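You operate a simulated robot arm through the tools that you are given. There is no shell and no other tool. Be economical: measure what you need, move in short steps, check, and stop when the job is done.

Carry out the task below with a simulated two-armed robot. There is one attempt and no reset: what you move stays moved.

TASK
Carry the blue folding crate with both arms and set it on the top of the belt bench.

The check looks at the end state, three seconds after you hand in, the way a careful person would. Anything else that was tipped, shoved, dropped, spilled or broken makes it a failure.

THE ROBOT
Two 7-joint arms with two-finger grippers on one trunk, on a base that drives. Base frame: it is fixed to the floor where the robot stands at the start and does not move with it; the origin is under the middle of the robot, x ahead of it, y to its left, z up; the surface under the hand at the start is at about z = 80. Lengths are in cm, angles in degrees, forces in N, time in s.
The left shoulder is at the start at [8.5, 21.6, 111.7], the right one opposite. With the tool pointing down near the work surface each hand reaches from about 32 to 84 cm from the robot's upright axis, wherever it stands, measured 20 degrees to its own side. Places, roughly: blue folding crate (40x31x5 cm) [50, -20, 80]; top of the belt bench [140, 160, 90]. Payload 3.18 kg a hand.
Tool frame (each hand has its own): the origin (TCP) lies between the finger pads and is the grasp point; the fingertips stand 3 cm ahead of it; z points along the fingers, y is the line along which they close. Largest opening 14.4 cm; the body of the gripper starts 10.3 cm behind the TCP.
Orientation is that of the tool frame in the base frame, as a unit quaternion [x, y, z, w]. With the fingers straight down and closing along the base's y, the tool's x points along the base's -x, its y along +y and its z along -z.

THE INTERFACE
- The arms move only by the tool servo_tool. It takes "left_targets", "right_targets" or both (then of equal length, played together; a hand with none holds still); each is a list that holds one entry, the list of rows, each a list of 7 numbers: the turn, a rotation vector about the tool's x, y, z in degrees, then the shift along the tool's x, y, z in cm, then the closure in counts, from 0 (fully open) to 255 (shut). In form: [[[ax, ay, az, dx, dy, dz, gripper], ...]]. A call has 1 to 12 rows; each row is the pose to reach, as a shift and turn from the pose commanded when the call began, along the tool's axes at that moment. Each row takes 0.2 s and may step no farther than 5 cm and 8.6 degrees from the row before; otherwise, or with a gripper value out of range, the whole call is refused. A pose out of reach is approached as far as the arm can. The call stops where the force on the tool passes 40 N (or 10 N more than at its start, if that is more) or the arm is blocked; 0.2 s more then pass. Each finger halts on what it meets, pressing with about 29 N; the grip force reading is that of the motor and also rises with nothing between the fingers. The clock runs only during rows and for 0.2 s after the last one: add rows that repeat a pose to give the fingers time. The reply holds the time, the measured pose of the TCP, the force on the tool along the base axes, the opening and the grip force, in the units named above and with some noise, with the torque about the TCP (base axes, N m) and any sound that the robot's microphone picked up.
- Cameras (640 x 400 px; columns grow to the right, rows downward): "scene" is now at [17.76, -2.61, 130.49]; the picture's right is [-0.28, -0.96, 0.00], its down [-0.55, 0.16, -0.82] and it looks along [0.78, -0.23, -0.58] (base axes); focal length 260 px, centre (320, 200). "left" rides on the left gripper at [7.6, -1.6, -14.3] in its tool frame; the picture's right is [0.21, 0.98, 0.00], its down [-0.84, 0.18, -0.51] and it looks along [-0.50, 0.11, 0.86] (tool axes); focal length 218 px, centre (320, 200). "right" rides on the right gripper at [7.6, 1.6, -14.3] in its tool frame; the picture's right is [-0.21, 0.98, 0.00], its down [-0.84, -0.18, -0.51] and it looks along [-0.50, -0.11, 0.86] (tool axes); focal length 218 px, centre (320, 200). There is no depth. A picture from a camera that has moved, and an enlarged one, comes with that camera's place and axes in the base frame and with its lens.
- get_image(camera): a new picture of that camera. The clock stands still meanwhile.
- move_column(by): slides the trunk up (or, below 0, down) by that many cm; the arms and the scene camera ride with it, the base frame stays. It gives what a move gives, with no picture.
- drive_base(legs): drives the robot by 1 to 6 legs, each [ahead, left, turn to the left] in cm, cm and degrees, along the robot's own axes; the way and the turn of a leg run together, so that a leg with both is an arc; at most 150 cm and 180 degrees a leg. The arms and the cameras ride along, it lands a little off, and it stops where it bumps. It gives what a move gives.
- turn_head(pan, tilt): turns the head with the scene camera to pan (to the left, within 80 degrees either way) and tilt (down, from -29 to 69), counted from straight ahead of the robot. It gives what a move gives.
- enlarge(camera, box): a new picture of the part [left, top, right, bottom] of that camera's present view, enlarged. The clock stands still meanwhile.
- hand_in(): hands the job in; it is judged then, once.

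Work in short steps. Places have to be worked out from the pictures, the camera data and where the tool is seen: move nearer, look again, correct. Check each grasp and each placing, and mend what went wrong. You have 120 turns and 88 pictures in all, those below and enlarged ones among them. Open the grippers and draw the arms clear of the work before you hand the job in, unless the task says otherwise; then end with one line.

The tools are called after "Request:" as name(argument=value, ...) on one line, values as JSON. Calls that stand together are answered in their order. servo_tool: Moves the arms, as the interface text tells. Its arguments: {"type":"object","properties":{"left_targets":{"type":"array","items":{"type":"array","items":{"type":"array","items":{"type":"number"}}}},"right_targets":{"type":"array","items":{"type":"array","items":{"type":"array","items":{"type":"number"}}}}},"required":[]} The other tools are called the same way: move_column (by) slides the trunk up or down; drive_base (legs) drives the base; turn_head (pan, tilt) turns the head that bears the scene camera; get_image (camera) takes a picture; enlarge (camera, box) takes an enlarged picture of a part of a camera's view; hand_in () hands the job in.

At the start:

```text
t: 0.0
left_tool_pos: [49.23, 4.71, 106.45]
left_ee_rot: [-0.001, 1.0, 0.0, 0.0]
left_contact_force: [0.0, 0.3, 1.3]
left_wrist_torque: [0.02, -0.01, -0.01]
left_gripper_width: 14.38
left_grip_force: 0.0
right_tool_pos: [49.07, -47.87, 113.26]
right_ee_rot: [0.001, 1.0, 0.001, -0.001]
right_contact_force: [0.1, 0.1, 0.5]
right_wrist_torque: [0.02, -0.01, 0.03]
right_gripper_width: 14.4
right_grip_force: 0.1
trunk travel left (down, up): [-20.0, 16.9]
robot x, y, heading: [0.36, -0.08, -0.1]
head pan, tilt: [-16.5, 35.4]
```

scene: 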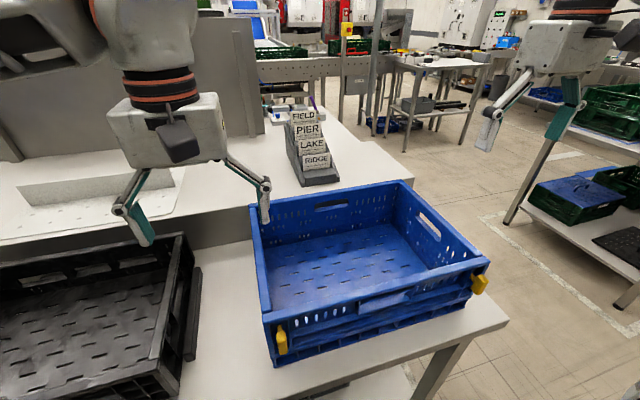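
right: 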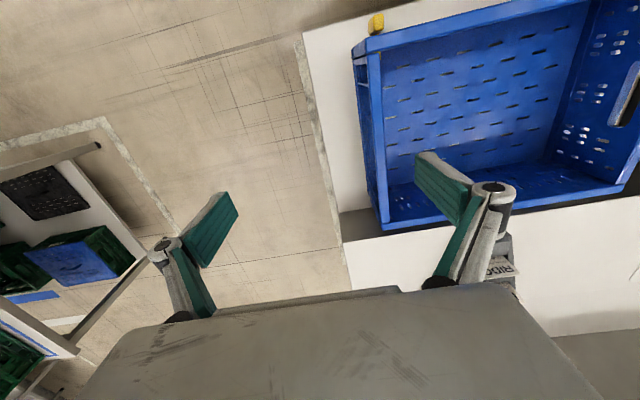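
left: 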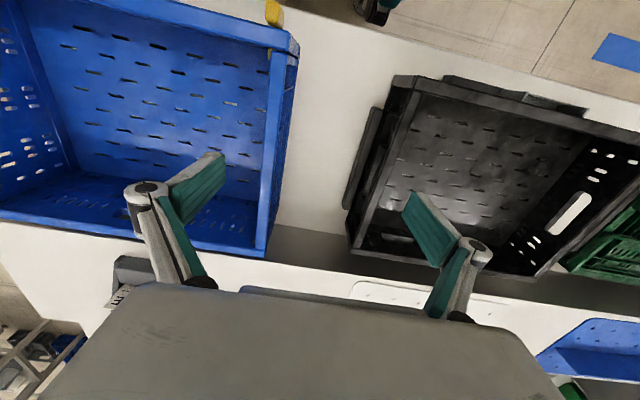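

I'll look closely at the crate first, to judge its walls and height.

Request:
enlarge(camera="scene", box=[230, 160, 510, 380])

Request:
turn_head(pan=45, tilt=15)

Request:
get_image(camera="scene")

```text
1.82 times, centred on (370, 270) of scene
camera zoom: at [17.76, -2.61, 130.49], right [-0.28, -0.96, 0.0], down [-0.55, 0.16, -0.82], along [0.78, -0.23, -0.58], focal length 472 px, centre (229, 73)
```

zoom: 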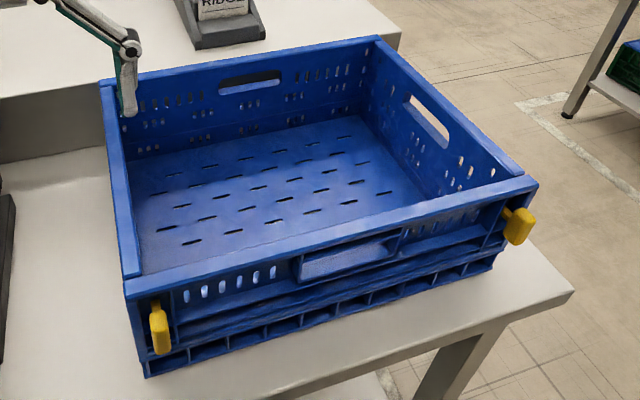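

```text
t: 1.3
left_tool_pos: [49.36, 4.79, 106.47]
left_ee_rot: [-0.001, 1.0, -0.001, 0.0]
left_contact_force: [-1.0, -0.7, -0.1]
left_wrist_torque: [-0.02, -0.02, -0.03]
left_gripper_width: 14.39
left_grip_force: 0.1
right_tool_pos: [49.0, -47.89, 113.3]
right_ee_rot: [0.0, 1.0, 0.0, -0.002]
right_contact_force: [-0.4, 0.1, 0.1]
right_wrist_torque: [0.02, -0.03, 0.01]
right_gripper_width: 14.39
right_grip_force: 0.0
trunk travel left (down, up): [-20.0, 16.9]
robot x, y, heading: [-0.07, 0.18, -0.1]
head pan, tilt: [45.0, 15.0]
```

```text
83 pictures are left
camera scene: at [15.94, 6.49, 133.74], right [0.71, -0.71, 0.0], down [-0.18, -0.18, -0.97], along [0.68, 0.68, -0.26], focal length 260 px, centre (320, 200)
```

scene: 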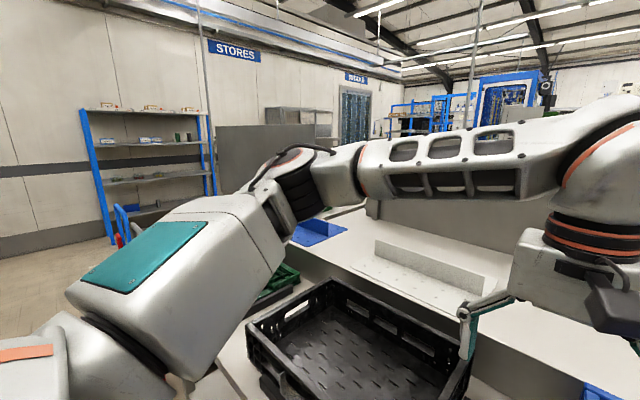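

The crate stands erected, roughly x 39.5–69, y −0.7…−41, rim at about z≈95. I look around for the belt bench and for free space.

Request:
turn_head(pan=78, tilt=20)

Request:
get_image(camera="scene")

Request:
turn_head(pan=10, tilt=15)

Request:
get_image(camera="scene")

Request:
turn_head(pan=-75, tilt=25)

Request:
get_image(camera="scene")

```text
t: 2.3
left_tool_pos: [49.31, 4.77, 106.59]
left_ee_rot: [-0.001, 1.0, 0.0, 0.0]
left_contact_force: [0.2, -0.5, -0.6]
left_wrist_torque: [-0.01, -0.02, -0.03]
left_gripper_width: 14.4
left_grip_force: 0.1
right_tool_pos: [49.09, -47.89, 113.31]
right_ee_rot: [0.0, 1.0, 0.0, -0.001]
right_contact_force: [0.0, -0.4, 0.4]
right_wrist_torque: [0.0, 0.0, 0.01]
right_gripper_width: 14.42
right_grip_force: 0.0
trunk travel left (down, up): [-20.0, 16.9]
robot x, y, heading: [-0.19, -0.15, 0.1]
head pan, tilt: [78.0, 20.0]
```

```text
82 pictures are left
camera scene: at [11.28, 9.0, 132.93], right [0.98, -0.21, 0.0], down [-0.07, -0.33, -0.94], along [0.2, 0.92, -0.34], focal length 260 px, centre (320, 200)
```

scene: 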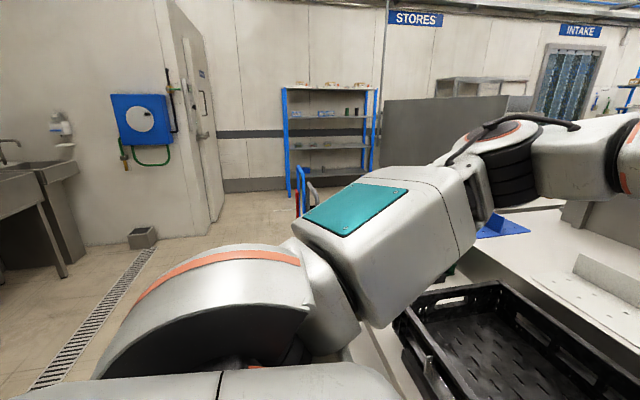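

```text
t: 3.7
left_tool_pos: [49.18, 4.74, 106.56]
left_ee_rot: [-0.001, 1.0, 0.0, 0.0]
left_contact_force: [-0.3, 0.0, 0.1]
left_wrist_torque: [0.04, -0.03, -0.01]
left_gripper_width: 14.41
left_grip_force: 0.2
right_tool_pos: [49.04, -47.82, 113.3]
right_ee_rot: [-0.001, 1.0, 0.0, -0.002]
right_contact_force: [0.2, 0.0, -1.2]
right_wrist_torque: [0.0, 0.02, 0.01]
right_gripper_width: 14.38
right_grip_force: 0.1
trunk travel left (down, up): [-20.0, 16.9]
robot x, y, heading: [0.24, 0.27, -0.1]
head pan, tilt: [10.0, 15.0]
```

```text
81 pictures are left
camera scene: at [18.53, 1.52, 133.74], right [0.17, -0.98, 0.0], down [-0.25, -0.05, -0.97], along [0.95, 0.17, -0.26], focal length 260 px, centre (320, 200)
```

scene: 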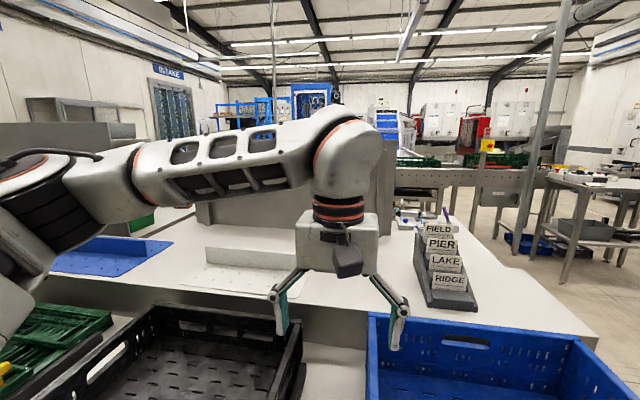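

```text
t: 5.3
left_tool_pos: [49.24, 4.66, 106.52]
left_ee_rot: [-0.001, 1.0, 0.0, 0.001]
left_contact_force: [-0.9, 0.0, -1.1]
left_wrist_torque: [0.03, -0.03, 0.01]
left_gripper_width: 14.4
left_grip_force: 0.2
right_tool_pos: [48.93, -47.9, 113.29]
right_ee_rot: [0.0, 1.0, 0.001, -0.002]
right_contact_force: [0.0, 0.7, 0.2]
right_wrist_torque: [0.01, 0.03, -0.01]
right_gripper_width: 14.39
right_grip_force: 0.1
trunk travel left (down, up): [-20.0, 16.9]
robot x, y, heading: [0.0, -0.02, -0.2]
head pan, tilt: [-75.0, 25.0]
```

```text
80 pictures are left
camera scene: at [11.72, -9.01, 132.12], right [-0.97, -0.26, 0.0], down [-0.11, 0.41, -0.91], along [0.24, -0.88, -0.42], focal length 260 px, centre (320, 200)
```

scene: 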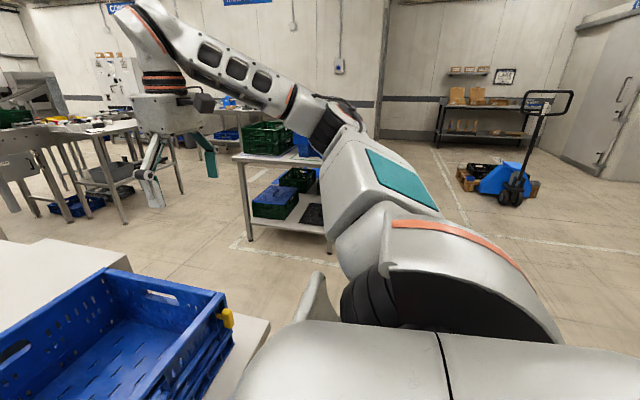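

The floor around is free; the belt bench itself is hidden by the left arm for now. I bring both hands above the middles of the two short walls, half open, at z≈104, then look through the wrist cameras.

Request:
servo_tool(left_targets=[[[0, 0, 0, -1.5, -2, 0, 60], [0, 0, 0, -3, -4, 0, 110], [0, 0, 0, -4.5, -6, 1, 110], [0, 0, 0, -5.3, -6, 2, 110], [0, 0, 0, -5.3, -6, 2, 110]]], right_targets=[[[0, 0, 0, -1.5, 2, 2, 60], [0, 0, 0, -3, 4, 4, 110], [0, 0, 0, -4.5, 6, 6, 110], [0, 0, 0, -5.5, 7, 8.5, 110], [0, 0, 0, -5.5, 7, 8.5, 110]]])

Request:
get_image(camera="left")

Request:
get_image(camera="right")

Request:
turn_head(pan=-16, tilt=36)

Request:
get_image(camera="scene")

```text
t: 6.5
left_tool_pos: [54.57, -1.24, 104.48]
left_ee_rot: [0.001, 1.0, 0.0, 0.0]
left_contact_force: [-0.5, 0.4, 0.4]
left_wrist_torque: [-0.02, 0.02, 0.0]
left_gripper_width: 8.18
left_grip_force: 0.1
right_tool_pos: [54.37, -40.82, 104.72]
right_ee_rot: [0.0, 1.0, 0.0, -0.001]
right_contact_force: [0.4, 0.2, 0.8]
right_wrist_torque: [0.0, -0.01, 0.04]
right_gripper_width: 8.19
right_grip_force: 0.0
trunk travel left (down, up): [-20.0, 16.9]
robot x, y, heading: [0.3, 0.06, 0.1]
head pan, tilt: [-75.0, 25.0]
```

```text
79 pictures are left
camera left: at [46.93, -2.87, 118.97], right [-0.21, 0.98, 0.0], down [0.84, 0.18, 0.51], along [0.5, 0.11, -0.86], focal length 218 px, centre (320, 200)
```

left: 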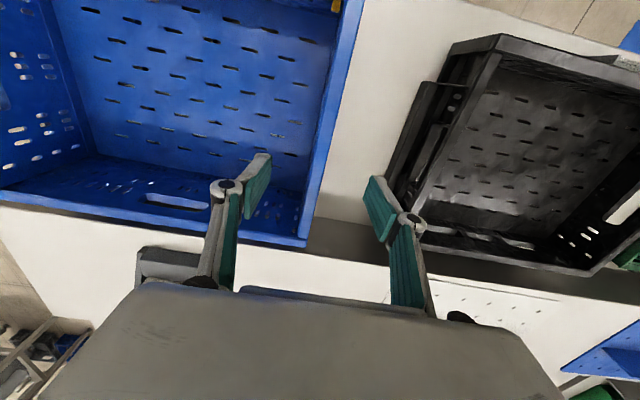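

```text
78 pictures are left
camera right: at [46.91, -39.14, 118.95], right [0.21, 0.98, 0.0], down [0.84, -0.18, 0.51], along [0.49, -0.11, -0.86], focal length 218 px, centre (320, 200)
```

right: 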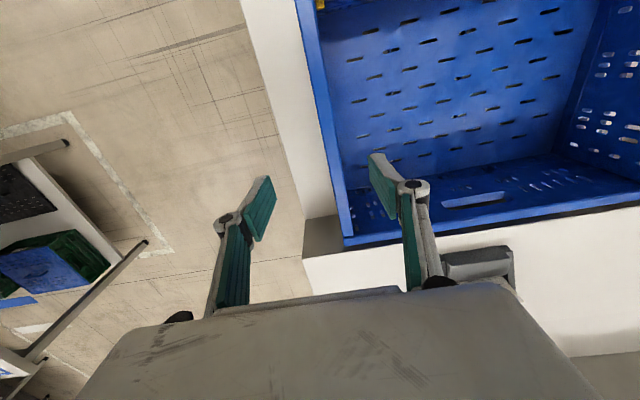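

```text
t: 7.8
left_tool_pos: [54.55, -1.22, 104.47]
left_ee_rot: [-0.001, 1.0, 0.0, -0.001]
left_contact_force: [-0.1, 0.0, -0.2]
left_wrist_torque: [0.02, -0.03, -0.02]
left_gripper_width: 8.17
left_grip_force: 0.1
right_tool_pos: [54.48, -40.85, 104.72]
right_ee_rot: [0.0, 1.0, 0.0, -0.002]
right_contact_force: [0.0, -0.2, 0.0]
right_wrist_torque: [0.0, 0.0, 0.01]
right_gripper_width: 8.15
right_grip_force: 0.0
trunk travel left (down, up): [-20.0, 16.9]
robot x, y, heading: [0.11, -0.05, 0.0]
head pan, tilt: [-16.0, 36.0]
```

```text
77 pictures are left
camera scene: at [17.74, -2.53, 130.39], right [-0.28, -0.96, 0.0], down [-0.56, 0.16, -0.81], along [0.78, -0.22, -0.59], focal length 260 px, centre (320, 200)
```

scene: 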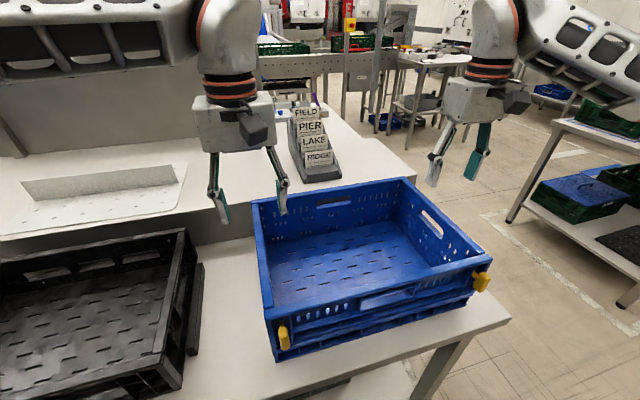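

Wrist views put the left wall centre at y≈−1.5 and the right at y≈−39.5, both with their slots near x≈55. I descend to z≈92.3 straddling the walls, with the right hand shifted 1.3 inward.

Request:
servo_tool(left_targets=[[[0, 0, 0, 0, -0.2, 3, 110], [0, 0, 0, 0, -0.2, 6, 110], [0, 0, 0, 0, -0.2, 9, 110], [0, 0, 0, 0, -0.2, 10.6, 110], [0, 0, 0, 0, -0.2, 12, 110], [0, 0, 0, 0, -0.2, 12, 110]]], right_targets=[[[0, 0, 0, 0, 1.3, 2, 110], [0, 0, 0, 0, 1.3, 5, 110], [0, 0, 0, 0, 1.3, 8, 110], [0, 0, 0, 0, 1.3, 10.8, 110], [0, 0, 0, 0, 1.3, 12.2, 110], [0, 0, 0, 0, 1.3, 12.2, 110]]])

Request:
get_image(camera="scene")

Request:
get_image(camera="right")

Request:
get_image(camera="left")

```text
t: 9.2
left_tool_pos: [54.51, -1.55, 92.51]
left_ee_rot: [0.0, 1.0, -0.001, 0.0]
left_contact_force: [-1.2, 0.6, 1.0]
left_wrist_torque: [-0.01, 0.01, 0.01]
left_gripper_width: 8.2
left_grip_force: 0.0
right_tool_pos: [54.33, -39.55, 92.53]
right_ee_rot: [0.0, 1.0, 0.0, -0.001]
right_contact_force: [0.5, 1.1, 0.9]
right_wrist_torque: [-0.01, 0.01, 0.01]
right_gripper_width: 8.19
right_grip_force: 0.1
trunk travel left (down, up): [-20.0, 16.9]
robot x, y, heading: [0.08, 0.12, -0.0]
head pan, tilt: [-16.0, 36.0]
```

```text
76 pictures are left
camera scene: at [17.71, -2.52, 130.4], right [-0.28, -0.96, 0.0], down [-0.56, 0.16, -0.81], along [0.78, -0.22, -0.59], focal length 260 px, centre (320, 200)
```

scene: 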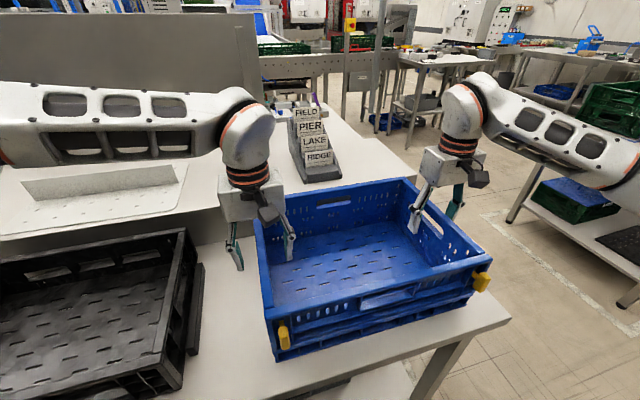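

```text
75 pictures are left
camera right: at [46.85, -37.85, 106.73], right [0.21, 0.98, 0.0], down [0.84, -0.18, 0.51], along [0.49, -0.11, -0.86], focal length 218 px, centre (320, 200)
```

right: 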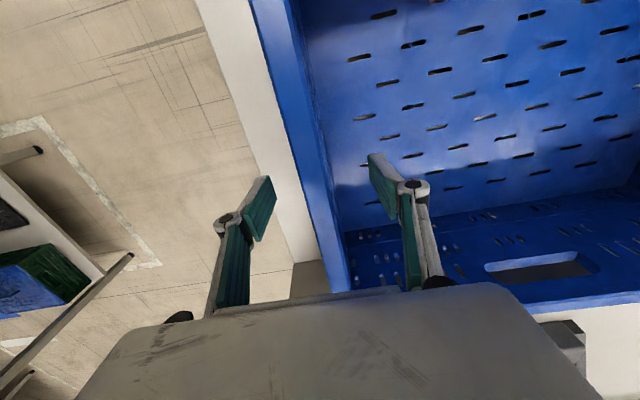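

```text
74 pictures are left
camera left: at [46.94, -3.04, 106.91], right [-0.21, 0.98, 0.0], down [0.84, 0.18, 0.51], along [0.5, 0.11, -0.86], focal length 218 px, centre (320, 200)
```

left: 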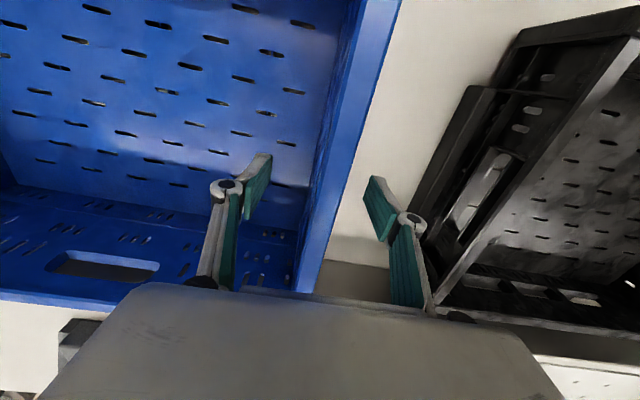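

Both walls lie between the fingers. I close both grippers.

Request:
servo_tool(left_targets=[[[0, 0, 0, 0, 0, 0, 180], [0, 0, 0, 0, 0, 0, 255], [0, 0, 0, 0, 0, 0, 255], [0, 0, 0, 0, 0, 0, 255]]], right_targets=[[[0, 0, 0, 0, 0, 0, 180], [0, 0, 0, 0, 0, 0, 255], [0, 0, 0, 0, 0, 0, 255], [0, 0, 0, 0, 0, 0, 255]]])

Request:
get_image(camera="scene")

```text
t: 10.2
left_tool_pos: [54.65, -1.43, 92.45]
left_ee_rot: [0.0, 1.0, 0.0, 0.001]
left_contact_force: [0.0, 4.2, -0.3]
left_wrist_torque: [0.28, -0.08, -0.05]
left_gripper_width: 1.55
left_grip_force: 28.8
right_tool_pos: [54.44, -39.58, 92.56]
right_ee_rot: [0.0, 1.0, 0.0, -0.002]
right_contact_force: [-0.1, -3.4, -0.1]
right_wrist_torque: [-0.15, -0.11, -0.02]
right_gripper_width: 1.54
right_grip_force: 28.9
trunk travel left (down, up): [-20.0, 16.9]
robot x, y, heading: [0.24, 0.1, -0.2]
head pan, tilt: [-16.0, 36.0]
```

```text
73 pictures are left
camera scene: at [17.75, -2.51, 130.39], right [-0.28, -0.96, 0.0], down [-0.56, 0.16, -0.81], along [0.78, -0.22, -0.59], focal length 260 px, centre (320, 200)
```

scene: 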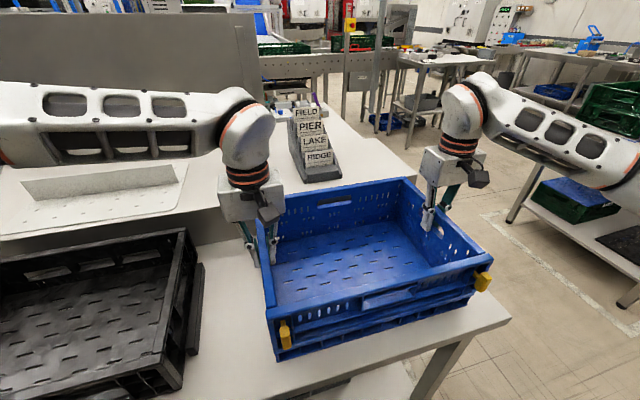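

Both walls are gripped (1.55 cm, 29 N). I lift a little with the column and check.

Request:
move_column(by=3)

Request:
get_image(camera="scene")

```text
t: 10.9
left_tool_pos: [54.79, -1.45, 95.29]
left_ee_rot: [-0.001, 1.0, 0.0, -0.002]
left_contact_force: [-0.2, 4.3, -3.7]
left_wrist_torque: [0.22, 0.12, 0.02]
left_gripper_width: 1.57
left_grip_force: 29.2
right_tool_pos: [54.59, -39.64, 95.29]
right_ee_rot: [0.0, 1.0, 0.0, -0.003]
right_contact_force: [0.6, -4.5, -5.3]
right_wrist_torque: [-0.21, -0.12, -0.06]
right_gripper_width: 1.56
right_grip_force: 28.9
trunk travel left (down, up): [-23.0, 13.9]
robot x, y, heading: [0.06, 0.06, 0.0]
head pan, tilt: [-16.0, 36.0]
```

```text
72 pictures are left
camera scene: at [15.73, -2.57, 133.47], right [-0.28, -0.96, 0.0], down [-0.57, 0.16, -0.81], along [0.78, -0.22, -0.59], focal length 260 px, centre (320, 200)
```

scene: 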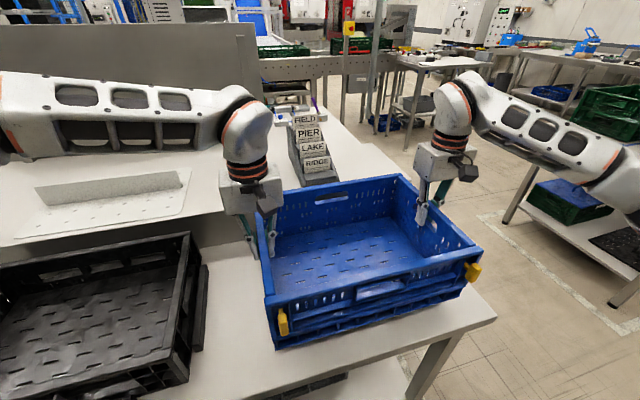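

It rises level, about 1 kg. I raise it by 13 more and then back off from the bench.

Request:
move_column(by=13)

Request:
drive_base(legs=[[-40, 0, 0], [-35, 0, 0]])

Request:
get_image(camera="scene")

Request:
turn_head(pan=40, tilt=15)

Request:
get_image(camera="scene")

```text
t: 12.5
left_tool_pos: [54.5, -1.45, 108.36]
left_ee_rot: [0.0, 1.0, 0.0, -0.001]
left_contact_force: [0.1, 2.8, -3.8]
left_wrist_torque: [0.08, -0.07, 0.01]
left_gripper_width: 1.56
left_grip_force: 29.4
right_tool_pos: [54.55, -39.58, 108.38]
right_ee_rot: [-0.001, 1.0, 0.0, -0.001]
right_contact_force: [-0.8, -3.1, -4.3]
right_wrist_torque: [-0.11, -0.01, 0.0]
right_gripper_width: 1.58
right_grip_force: 29.1
trunk travel left (down, up): [-36.0, 0.9]
robot x, y, heading: [-0.13, 0.06, -0.1]
head pan, tilt: [-16.0, 36.0]
```

```text
t: 16.9
left_tool_pos: [-20.46, -1.67, 108.5]
left_ee_rot: [0.002, 1.0, 0.0, -0.001]
left_contact_force: [0.2, 2.6, -3.9]
left_wrist_torque: [0.11, -0.08, -0.06]
left_gripper_width: 1.55
left_grip_force: 29.5
right_tool_pos: [-20.82, -39.78, 108.5]
right_ee_rot: [0.002, 1.0, 0.001, -0.002]
right_contact_force: [-0.4, -2.5, -4.1]
right_wrist_torque: [-0.12, -0.04, 0.02]
right_gripper_width: 1.58
right_grip_force: 29.3
trunk travel left (down, up): [-36.0, 0.9]
robot x, y, heading: [-74.84, 0.31, -0.2]
head pan, tilt: [-16.0, 36.0]
```

```text
71 pictures are left
camera scene: at [-62.86, -2.46, 146.73], right [-0.28, -0.96, 0.0], down [-0.56, 0.16, -0.81], along [0.78, -0.23, -0.59], focal length 260 px, centre (320, 200)
```

scene: 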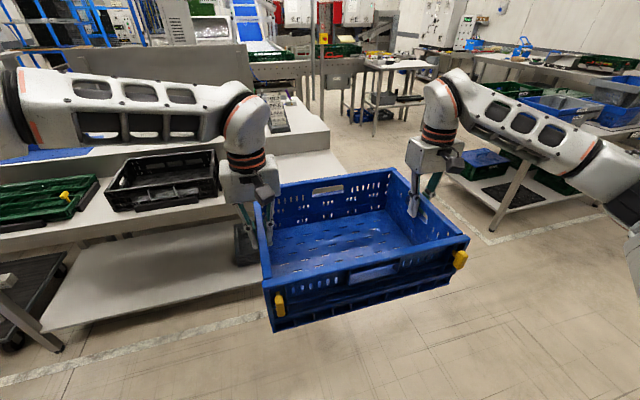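

```text
t: 18.1
left_tool_pos: [-20.44, -1.51, 108.43]
left_ee_rot: [0.001, 1.0, 0.001, -0.001]
left_contact_force: [-0.4, 3.2, -2.9]
left_wrist_torque: [0.13, -0.11, -0.05]
left_gripper_width: 1.55
left_grip_force: 29.5
right_tool_pos: [-20.73, -39.77, 108.56]
right_ee_rot: [0.003, 1.0, 0.0, -0.002]
right_contact_force: [0.3, -2.1, -4.7]
right_wrist_torque: [-0.18, 0.07, 0.03]
right_gripper_width: 1.58
right_grip_force: 28.9
trunk travel left (down, up): [-36.0, 0.9]
robot x, y, heading: [-75.04, 0.14, -0.5]
head pan, tilt: [40.0, 15.0]
```

```text
70 pictures are left
camera scene: at [-63.99, 5.95, 150.08], right [0.64, -0.77, 0.0], down [-0.2, -0.17, -0.97], along [0.74, 0.62, -0.26], focal length 260 px, centre (320, 200)
```

scene: 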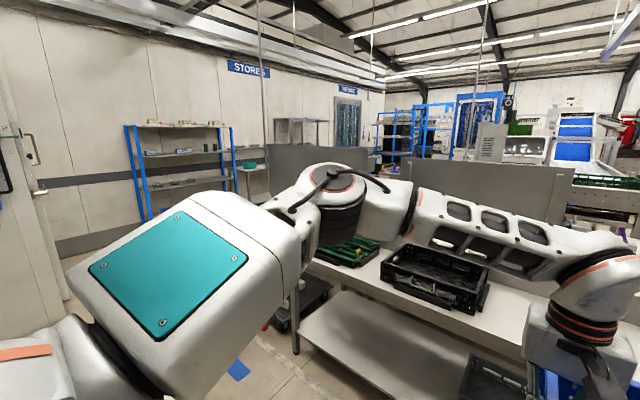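

The crate is clear. The belt bench is beyond the left end of this bench, hidden by my arm; I look left before sidling that way.

Request:
turn_head(pan=78, tilt=30)

Request:
get_image(camera="scene")

Request:
turn_head(pan=55, tilt=5)

Request:
get_image(camera="scene")

```text
t: 19.2
left_tool_pos: [-20.43, -1.65, 108.28]
left_ee_rot: [0.003, 1.0, 0.001, -0.001]
left_contact_force: [-0.5, 3.2, -3.2]
left_wrist_torque: [0.17, -0.04, -0.02]
left_gripper_width: 1.58
left_grip_force: 28.7
right_tool_pos: [-20.71, -39.58, 108.5]
right_ee_rot: [0.002, 1.0, -0.001, -0.002]
right_contact_force: [0.7, -3.5, -3.7]
right_wrist_torque: [-0.16, -0.05, 0.02]
right_gripper_width: 1.6
right_grip_force: 28.8
trunk travel left (down, up): [-36.0, 0.9]
robot x, y, heading: [-75.06, 0.05, -0.5]
head pan, tilt: [78.0, 30.0]
```

```text
69 pictures are left
camera scene: at [-69.26, 8.82, 147.66], right [0.98, -0.21, 0.0], down [-0.11, -0.49, -0.87], along [0.18, 0.85, -0.5], focal length 260 px, centre (320, 200)
```

scene: 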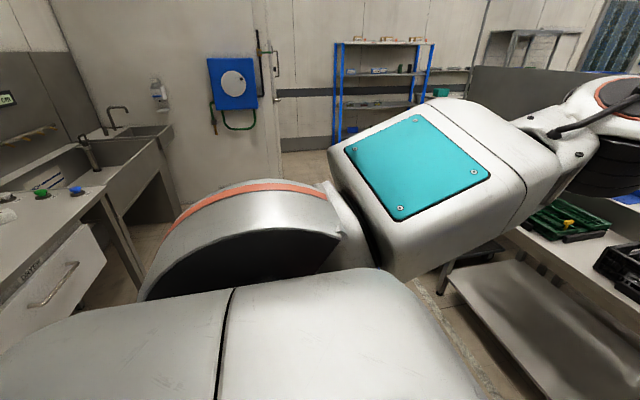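

```text
t: 20.1
left_tool_pos: [-20.51, -1.53, 108.51]
left_ee_rot: [0.001, 1.0, 0.0, -0.001]
left_contact_force: [-0.1, 3.3, -3.9]
left_wrist_torque: [0.11, 0.04, -0.04]
left_gripper_width: 1.58
left_grip_force: 29.0
right_tool_pos: [-20.69, -39.8, 108.44]
right_ee_rot: [0.002, 1.0, 0.0, -0.001]
right_contact_force: [-0.4, -1.9, -3.4]
right_wrist_torque: [-0.11, -0.1, 0.02]
right_gripper_width: 1.56
right_grip_force: 28.8
trunk travel left (down, up): [-36.0, 0.9]
robot x, y, heading: [-74.88, 0.43, -0.2]
head pan, tilt: [55.0, 5.0]
```

```text
68 pictures are left
camera scene: at [-65.89, 7.49, 151.69], right [0.82, -0.58, 0.0], down [-0.05, -0.07, -1.0], along [0.57, 0.81, -0.09], focal length 260 px, centre (320, 200)
```

scene: 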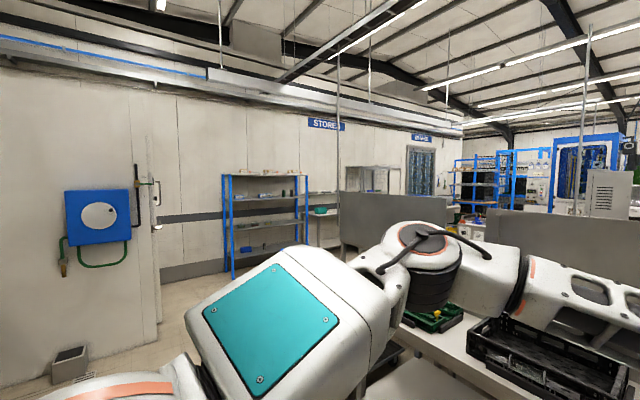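

The floor to the left is clear (sink unit is at x<−138). I sidle 75 left and look again.

Request:
drive_base(legs=[[0, 75, 0]])

Request:
turn_head(pan=20, tilt=15)

Request:
get_image(camera="scene")

Request:
turn_head(pan=60, tilt=15)

Request:
get_image(camera="scene")

```text
t: 27.1
left_tool_pos: [-20.12, 73.42, 108.44]
left_ee_rot: [0.003, 1.0, 0.0, -0.001]
left_contact_force: [-0.1, 2.5, -4.0]
left_wrist_torque: [0.08, -0.05, -0.03]
left_gripper_width: 1.55
left_grip_force: 29.1
right_tool_pos: [-20.48, 35.38, 108.5]
right_ee_rot: [0.003, 1.0, 0.0, -0.003]
right_contact_force: [0.9, -2.4, -3.8]
right_wrist_torque: [-0.09, -0.06, -0.01]
right_gripper_width: 1.57
right_grip_force: 29.5
trunk travel left (down, up): [-36.0, 0.9]
robot x, y, heading: [-74.6, 75.21, -0.2]
head pan, tilt: [55.0, 5.0]
```

```text
t: 28.1
left_tool_pos: [-19.99, 73.44, 108.39]
left_ee_rot: [0.002, 1.0, 0.0, -0.001]
left_contact_force: [-0.8, 2.5, -3.9]
left_wrist_torque: [0.07, -0.13, -0.06]
left_gripper_width: 1.55
left_grip_force: 28.9
right_tool_pos: [-20.42, 35.32, 108.55]
right_ee_rot: [0.003, 1.0, 0.0, -0.001]
right_contact_force: [0.2, -2.5, -3.8]
right_wrist_torque: [-0.14, 0.02, 0.05]
right_gripper_width: 1.57
right_grip_force: 28.9
trunk travel left (down, up): [-36.0, 0.9]
robot x, y, heading: [-74.87, 75.68, -0.7]
head pan, tilt: [20.0, 15.0]
```

```text
67 pictures are left
camera scene: at [-61.94, 78.3, 150.08], right [0.34, -0.94, 0.0], down [-0.24, -0.09, -0.97], along [0.91, 0.32, -0.26], focal length 260 px, centre (320, 200)
```

scene: 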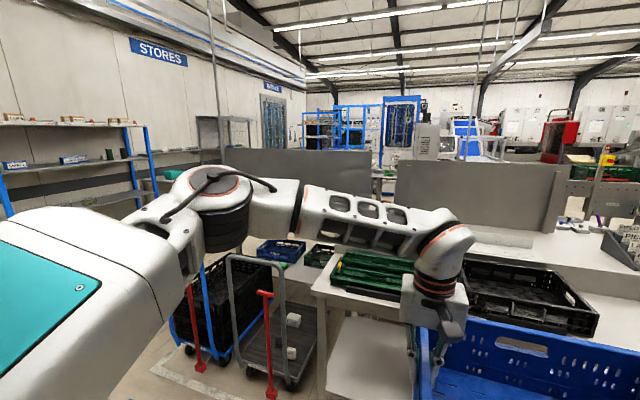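

```text
t: 29.1
left_tool_pos: [-19.92, 73.4, 108.44]
left_ee_rot: [0.002, 1.0, 0.0, -0.001]
left_contact_force: [-0.4, 3.3, -3.7]
left_wrist_torque: [0.14, -0.06, -0.04]
left_gripper_width: 1.58
left_grip_force: 29.1
right_tool_pos: [-20.43, 35.25, 108.43]
right_ee_rot: [0.003, 1.0, 0.0, -0.002]
right_contact_force: [-0.6, -2.6, -3.7]
right_wrist_torque: [-0.14, -0.01, 0.03]
right_gripper_width: 1.55
right_grip_force: 28.7
trunk travel left (down, up): [-36.0, 0.9]
robot x, y, heading: [-74.5, 75.63, -0.4]
head pan, tilt: [60.0, 15.0]
```

```text
66 pictures are left
camera scene: at [-66.0, 83.21, 150.08], right [0.86, -0.51, 0.0], down [-0.13, -0.22, -0.97], along [0.49, 0.83, -0.26], focal length 260 px, centre (320, 200)
```

scene: 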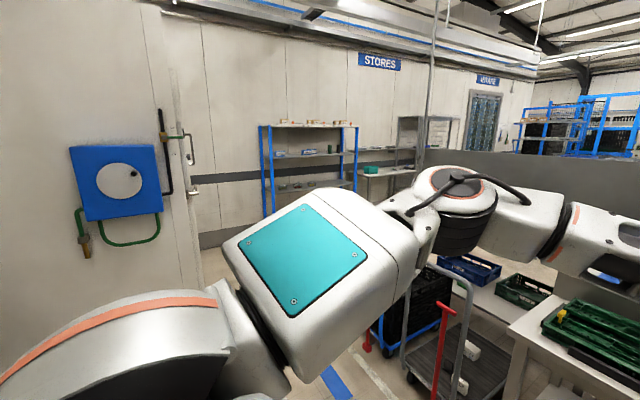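

Now I turn 25° left on the spot so the belt bench lies straight ahead, in the gap between the arms.

Request:
drive_base(legs=[[0, 0, 25]])

Request:
turn_head(pan=0, tilt=20)

Request:
get_image(camera="scene")

```text
t: 30.8
left_tool_pos: [-24.28, 96.47, 108.52]
left_ee_rot: [-0.213, 0.977, 0.0, -0.001]
left_contact_force: [-0.6, 2.5, -3.7]
left_wrist_torque: [0.06, 0.04, -0.02]
left_gripper_width: 1.59
left_grip_force: 28.7
right_tool_pos: [-8.56, 61.75, 108.46]
right_ee_rot: [-0.211, 0.977, 0.0, -0.003]
right_contact_force: [0.6, -2.4, -3.8]
right_wrist_torque: [-0.07, -0.12, 0.05]
right_gripper_width: 1.54
right_grip_force: 28.5
trunk travel left (down, up): [-36.0, 0.9]
robot x, y, heading: [-74.26, 75.28, 24.0]
head pan, tilt: [60.0, 15.0]
```

```text
t: 32.1
left_tool_pos: [-24.28, 96.51, 108.43]
left_ee_rot: [-0.212, 0.977, 0.0, -0.001]
left_contact_force: [-0.7, 2.4, -3.3]
left_wrist_torque: [0.16, -0.05, 0.0]
left_gripper_width: 1.56
left_grip_force: 28.8
right_tool_pos: [-8.52, 61.7, 108.47]
right_ee_rot: [-0.212, 0.977, -0.001, -0.002]
right_contact_force: [1.8, -1.8, -2.9]
right_wrist_torque: [-0.14, -0.07, 0.01]
right_gripper_width: 1.55
right_grip_force: 28.5
trunk travel left (down, up): [-36.0, 0.9]
robot x, y, heading: [-74.72, 75.12, 24.5]
head pan, tilt: [0.0, 20.0]
```

```text
65 pictures are left
camera scene: at [-62.62, 80.73, 149.26], right [0.41, -0.91, 0.0], down [-0.31, -0.14, -0.94], along [0.86, 0.39, -0.34], focal length 260 px, centre (320, 200)
```

scene: 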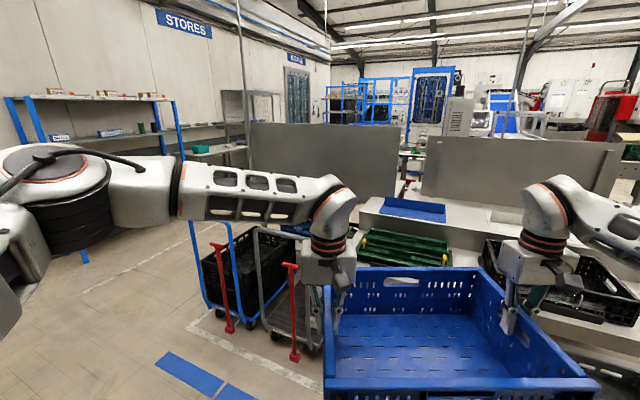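

The belt bench seems to stand beyond two trolleys near (40, 145–200), behind/below that left grey panel. I turn to face +y and drive along the aisle to see it from its free side.

Request:
drive_base(legs=[[0, 0, 65], [0, -18, 0]])

Request:
turn_head(pan=-10, tilt=25)

Request:
get_image(camera="scene")

Request:
turn_head(pan=70, tilt=30)

Request:
get_image(camera="scene")

```text
t: 37.2
left_tool_pos: [-55.14, 130.0, 108.33]
left_ee_rot: [0.708, -0.706, 0.0, 0.001]
left_contact_force: [-1.9, -0.2, -3.8]
left_wrist_torque: [0.05, 0.12, -0.03]
left_gripper_width: 1.58
left_grip_force: 29.4
right_tool_pos: [-17.13, 129.98, 108.4]
right_ee_rot: [0.708, -0.707, 0.001, 0.0]
right_contact_force: [3.1, -0.1, -3.8]
right_wrist_torque: [0.01, -0.07, 0.04]
right_gripper_width: 1.56
right_grip_force: 28.4
trunk travel left (down, up): [-36.0, 0.9]
robot x, y, heading: [-56.83, 75.33, 90.2]
head pan, tilt: [0.0, 20.0]
```

```text
t: 37.9
left_tool_pos: [-55.27, 130.01, 108.46]
left_ee_rot: [0.709, -0.706, 0.001, 0.001]
left_contact_force: [-1.5, 0.5, -3.5]
left_wrist_torque: [0.07, 0.08, -0.09]
left_gripper_width: 1.57
left_grip_force: 29.0
right_tool_pos: [-17.09, 129.93, 108.42]
right_ee_rot: [0.708, -0.707, 0.0, 0.001]
right_contact_force: [1.6, -0.3, -3.7]
right_wrist_torque: [-0.03, -0.09, 0.05]
right_gripper_width: 1.59
right_grip_force: 29.1
trunk travel left (down, up): [-36.0, 0.9]
robot x, y, heading: [-56.51, 75.47, 90.0]
head pan, tilt: [-10.0, 25.0]
```

```text
64 pictures are left
camera scene: at [-55.26, 88.42, 148.46], right [0.99, -0.17, 0.0], down [-0.07, -0.42, -0.91], along [0.15, 0.89, -0.42], focal length 260 px, centre (320, 200)
```

scene: 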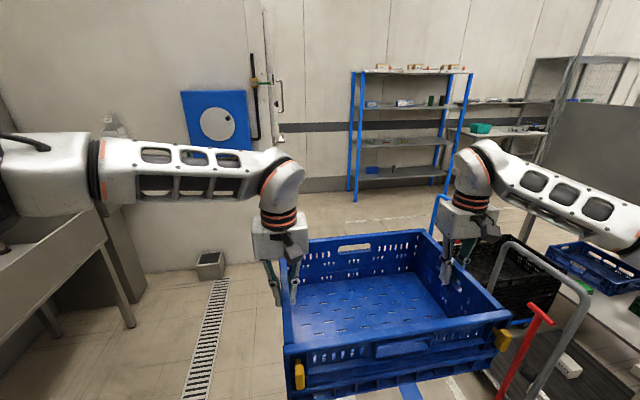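

```text
t: 39.4
left_tool_pos: [-55.3, 129.85, 108.47]
left_ee_rot: [0.708, -0.706, -0.001, 0.001]
left_contact_force: [-2.3, -0.7, -3.8]
left_wrist_torque: [0.0, 0.14, -0.06]
left_gripper_width: 1.56
left_grip_force: 29.4
right_tool_pos: [-16.97, 130.0, 108.47]
right_ee_rot: [0.707, -0.707, 0.001, 0.001]
right_contact_force: [2.9, 0.4, -3.7]
right_wrist_torque: [0.04, -0.15, 0.01]
right_gripper_width: 1.57
right_grip_force: 28.9
trunk travel left (down, up): [-36.0, 0.9]
robot x, y, heading: [-56.68, 75.48, 90.2]
head pan, tilt: [70.0, 30.0]
```

```text
63 pictures are left
camera scene: at [-65.32, 82.42, 147.66], right [0.34, 0.94, 0.0], down [0.47, -0.17, -0.87], along [-0.81, 0.29, -0.5], focal length 260 px, centre (320, 200)
```

scene: 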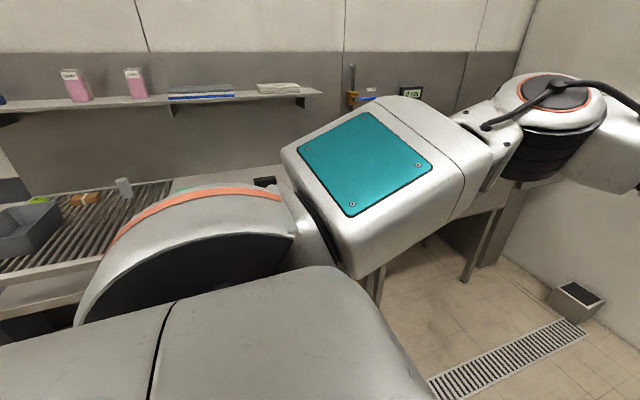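

Trolleys are at x≥40, well clear of the crate's right edge (x≈−15). I drive 110 ahead along the aisle, then look to the right.

Request:
drive_base(legs=[[110, 0, 0]])

Request:
turn_head(pan=-75, tilt=20)

Request:
get_image(camera="scene")

Request:
turn_head(pan=-20, tilt=25)

Request:
get_image(camera="scene")

```text
t: 45.1
left_tool_pos: [-55.17, 239.58, 108.31]
left_ee_rot: [0.707, -0.707, 0.001, 0.001]
left_contact_force: [-2.5, 0.0, -3.5]
left_wrist_torque: [0.01, 0.1, -0.03]
left_gripper_width: 1.6
left_grip_force: 29.2
right_tool_pos: [-17.02, 239.45, 108.39]
right_ee_rot: [-0.707, 0.707, -0.001, -0.001]
right_contact_force: [2.7, 0.5, -5.1]
right_wrist_torque: [0.02, -0.12, 0.05]
right_gripper_width: 1.59
right_grip_force: 28.4
trunk travel left (down, up): [-36.0, 0.9]
robot x, y, heading: [-56.66, 184.9, 89.9]
head pan, tilt: [70.0, 30.0]
```

```text
t: 47.4
left_tool_pos: [-55.23, 239.6, 108.35]
left_ee_rot: [0.707, -0.707, 0.0, 0.001]
left_contact_force: [-3.2, 0.3, -3.6]
left_wrist_torque: [0.01, 0.12, -0.06]
left_gripper_width: 1.58
left_grip_force: 28.8
right_tool_pos: [-17.05, 239.49, 108.47]
right_ee_rot: [-0.706, 0.708, -0.001, -0.001]
right_contact_force: [2.6, -0.3, -5.2]
right_wrist_torque: [0.05, -0.12, 0.02]
right_gripper_width: 1.58
right_grip_force: 29.3
trunk travel left (down, up): [-36.0, 0.9]
robot x, y, heading: [-56.81, 184.98, 89.9]
head pan, tilt: [-75.0, 20.0]
```

```text
62 pictures are left
camera scene: at [-47.89, 191.37, 149.26], right [0.26, -0.97, 0.0], down [-0.33, -0.09, -0.94], along [0.91, 0.24, -0.34], focal length 260 px, centre (320, 200)
```

scene: 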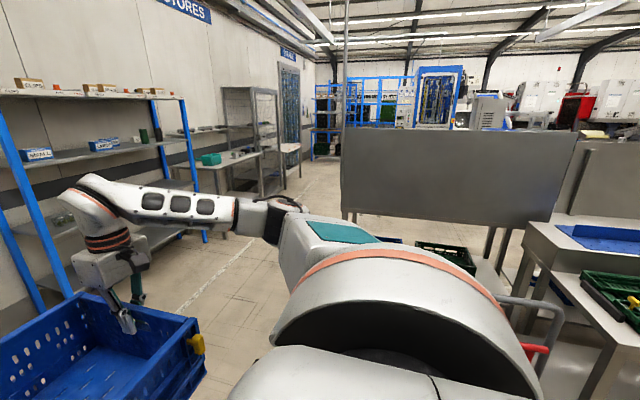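

```text
t: 48.6
left_tool_pos: [-55.04, 239.6, 108.4]
left_ee_rot: [-0.707, 0.707, -0.001, 0.0]
left_contact_force: [-2.2, 0.2, -4.5]
left_wrist_torque: [0.02, 0.11, 0.01]
left_gripper_width: 1.57
left_grip_force: 29.5
right_tool_pos: [-16.97, 239.45, 108.35]
right_ee_rot: [-0.707, 0.708, 0.0, -0.001]
right_contact_force: [2.0, -1.0, -3.3]
right_wrist_torque: [0.06, -0.12, 0.06]
right_gripper_width: 1.55
right_grip_force: 28.9
trunk travel left (down, up): [-36.0, 0.9]
robot x, y, heading: [-56.89, 185.03, 89.8]
head pan, tilt: [-20.0, 25.0]
```

```text
61 pictures are left
camera scene: at [-53.72, 197.62, 148.45], right [0.94, -0.34, 0.0], down [-0.15, -0.4, -0.91], along [0.31, 0.85, -0.42], focal length 260 px, centre (320, 200)
```

scene: 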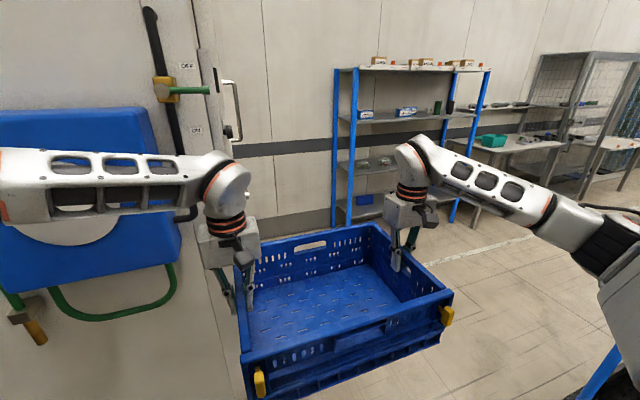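

A wide aisle runs along +y of the belt bench (panel roughly at x≈95–110, y≈100–212). I swing right and go diagonally into that aisle.

Request:
drive_base(legs=[[0, 0, -45], [90, 0, 0]])

Request:
turn_head(pan=-40, tilt=20)

Request:
get_image(camera="scene")

Request:
turn_head(pan=-70, tilt=20)

Request:
get_image(camera="scene")

```text
t: 55.4
left_tool_pos: [46.83, 285.9, 108.5]
left_ee_rot: [-0.382, 0.924, 0.0, 0.0]
left_contact_force: [-1.9, 2.3, -4.4]
left_wrist_torque: [0.07, 0.03, -0.03]
left_gripper_width: 1.59
left_grip_force: 28.8
right_tool_pos: [73.59, 258.72, 108.4]
right_ee_rot: [-0.381, 0.925, -0.001, -0.001]
right_contact_force: [0.9, -2.3, -4.9]
right_wrist_torque: [-0.05, -0.07, 0.04]
right_gripper_width: 1.58
right_grip_force: 28.7
trunk travel left (down, up): [-36.0, 0.9]
robot x, y, heading: [6.42, 248.55, 45.0]
head pan, tilt: [-20.0, 25.0]
```

```text
t: 56.2
left_tool_pos: [46.8, 285.96, 108.44]
left_ee_rot: [-0.381, 0.925, -0.001, -0.001]
left_contact_force: [-1.0, 1.7, -4.9]
left_wrist_torque: [0.14, -0.03, -0.07]
left_gripper_width: 1.58
left_grip_force: 28.5
right_tool_pos: [73.68, 258.77, 108.48]
right_ee_rot: [-0.381, 0.924, -0.001, -0.002]
right_contact_force: [1.1, -2.2, -3.8]
right_wrist_torque: [-0.08, -0.08, 0.07]
right_gripper_width: 1.55
right_grip_force: 28.3
trunk travel left (down, up): [-36.0, 0.9]
robot x, y, heading: [7.03, 248.24, 44.8]
head pan, tilt: [-40.0, 20.0]
```

```text
60 pictures are left
camera scene: at [18.96, 252.01, 149.26], right [0.08, -1.0, 0.0], down [-0.34, -0.03, -0.94], along [0.94, 0.08, -0.34], focal length 260 px, centre (320, 200)
```

scene: 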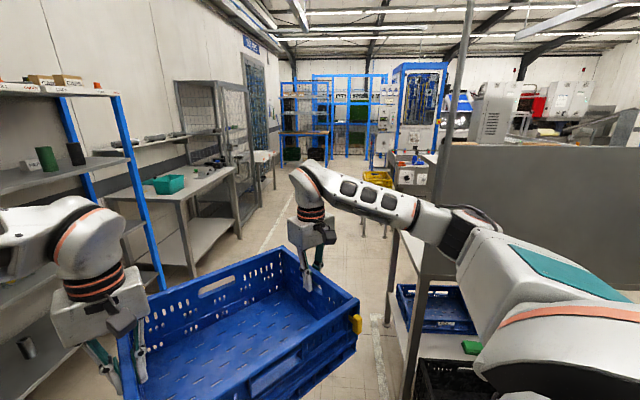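

```text
t: 57.2
left_tool_pos: [46.84, 285.94, 108.49]
left_ee_rot: [-0.382, 0.924, 0.0, -0.001]
left_contact_force: [-2.1, 1.9, -4.5]
left_wrist_torque: [0.12, 0.06, -0.05]
left_gripper_width: 1.59
left_grip_force: 29.1
right_tool_pos: [73.69, 258.69, 108.5]
right_ee_rot: [-0.381, 0.925, -0.001, -0.003]
right_contact_force: [2.4, -1.7, -3.5]
right_wrist_torque: [-0.11, -0.11, 0.05]
right_gripper_width: 1.56
right_grip_force: 28.8
trunk travel left (down, up): [-36.0, 0.9]
robot x, y, heading: [6.8, 248.56, 44.8]
head pan, tilt: [-70.0, 20.0]
```

```text
59 pictures are left
camera scene: at [18.12, 247.27, 149.26], right [-0.42, -0.91, 0.0], down [-0.31, 0.15, -0.94], along [0.85, -0.4, -0.34], focal length 260 px, centre (320, 200)
```

scene: 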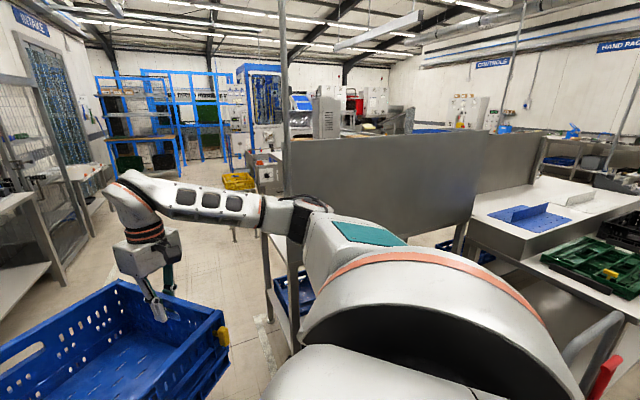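

The belt bench is x≈121–185 with its end at y≈212–222 and a tall panel along its west side, so I'll approach from the +y end. I go further diagonally into the aisle, straighten and advance along it, well north of the bench.

Request:
drive_base(legs=[[72, 0, 0], [0, 0, -45], [50, 0, 0]])

Request:
turn_head(pan=-60, tilt=25)

Request:
get_image(camera="scene")

Request:
turn_head(pan=0, tilt=20)

Request:
get_image(camera="scene")

```text
t: 65.7
left_tool_pos: [162.81, 297.47, 108.48]
left_ee_rot: [0.002, 1.0, 0.0, 0.0]
left_contact_force: [0.0, 2.2, -4.4]
left_wrist_torque: [0.06, -0.05, -0.03]
left_gripper_width: 1.6
left_grip_force: 29.1
right_tool_pos: [162.46, 259.35, 108.46]
right_ee_rot: [0.004, 1.0, 0.0, -0.003]
right_contact_force: [0.1, -2.0, -4.2]
right_wrist_torque: [-0.04, -0.02, 0.06]
right_gripper_width: 1.58
right_grip_force: 29.4
trunk travel left (down, up): [-36.0, 0.9]
robot x, y, heading: [107.95, 299.73, -0.3]
head pan, tilt: [-70.0, 20.0]
```

```text
t: 66.4
left_tool_pos: [162.68, 297.6, 108.42]
left_ee_rot: [0.002, 1.0, 0.0, -0.001]
left_contact_force: [0.6, 1.7, -3.6]
left_wrist_torque: [0.07, -0.07, -0.03]
left_gripper_width: 1.6
left_grip_force: 29.3
right_tool_pos: [162.32, 259.29, 108.49]
right_ee_rot: [0.003, 1.0, 0.0, -0.002]
right_contact_force: [-0.8, -2.1, -3.4]
right_wrist_torque: [-0.02, -0.02, 0.07]
right_gripper_width: 1.58
right_grip_force: 29.2
trunk travel left (down, up): [-36.0, 0.9]
robot x, y, heading: [108.22, 299.08, -0.2]
head pan, tilt: [-60.0, 25.0]
```

```text
58 pictures are left
camera scene: at [116.52, 291.12, 148.46], right [-0.87, -0.49, 0.0], down [-0.21, 0.37, -0.91], along [0.45, -0.79, -0.42], focal length 260 px, centre (320, 200)
```

scene: 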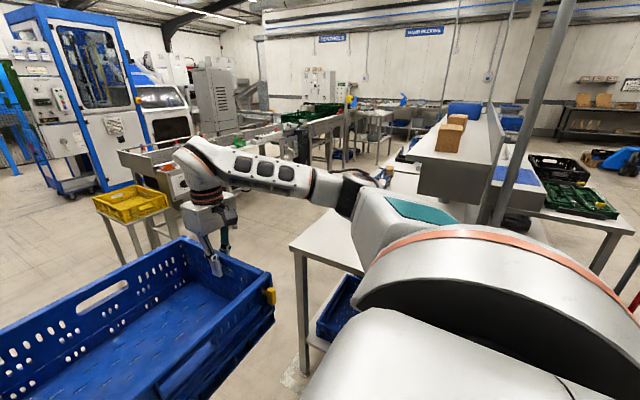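

```text
t: 67.7
left_tool_pos: [162.82, 297.56, 108.32]
left_ee_rot: [0.002, 1.0, 0.0, -0.001]
left_contact_force: [-0.2, 2.7, -3.3]
left_wrist_torque: [0.15, -0.07, -0.03]
left_gripper_width: 1.58
left_grip_force: 28.5
right_tool_pos: [162.42, 259.26, 108.45]
right_ee_rot: [0.003, 1.0, 0.001, -0.001]
right_contact_force: [0.1, -1.6, -3.2]
right_wrist_torque: [-0.1, -0.03, 0.05]
right_gripper_width: 1.58
right_grip_force: 28.8
trunk travel left (down, up): [-36.0, 0.9]
robot x, y, heading: [108.29, 298.89, -0.2]
head pan, tilt: [0.0, 20.0]
```

```text
57 pictures are left
camera scene: at [121.3, 299.06, 149.26], right [-0.01, -1.0, 0.0], down [-0.34, 0.0, -0.94], along [0.94, -0.01, -0.34], focal length 260 px, centre (320, 200)
```

scene: 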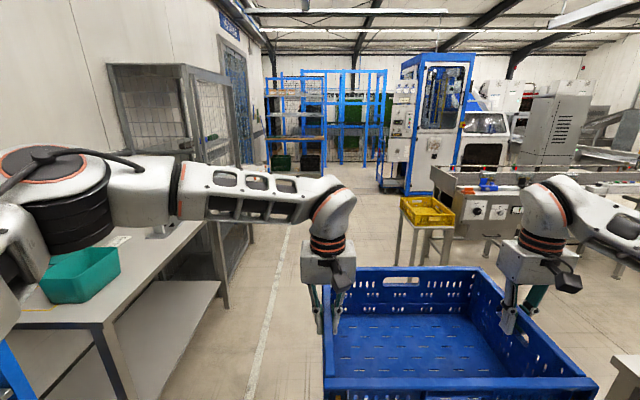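

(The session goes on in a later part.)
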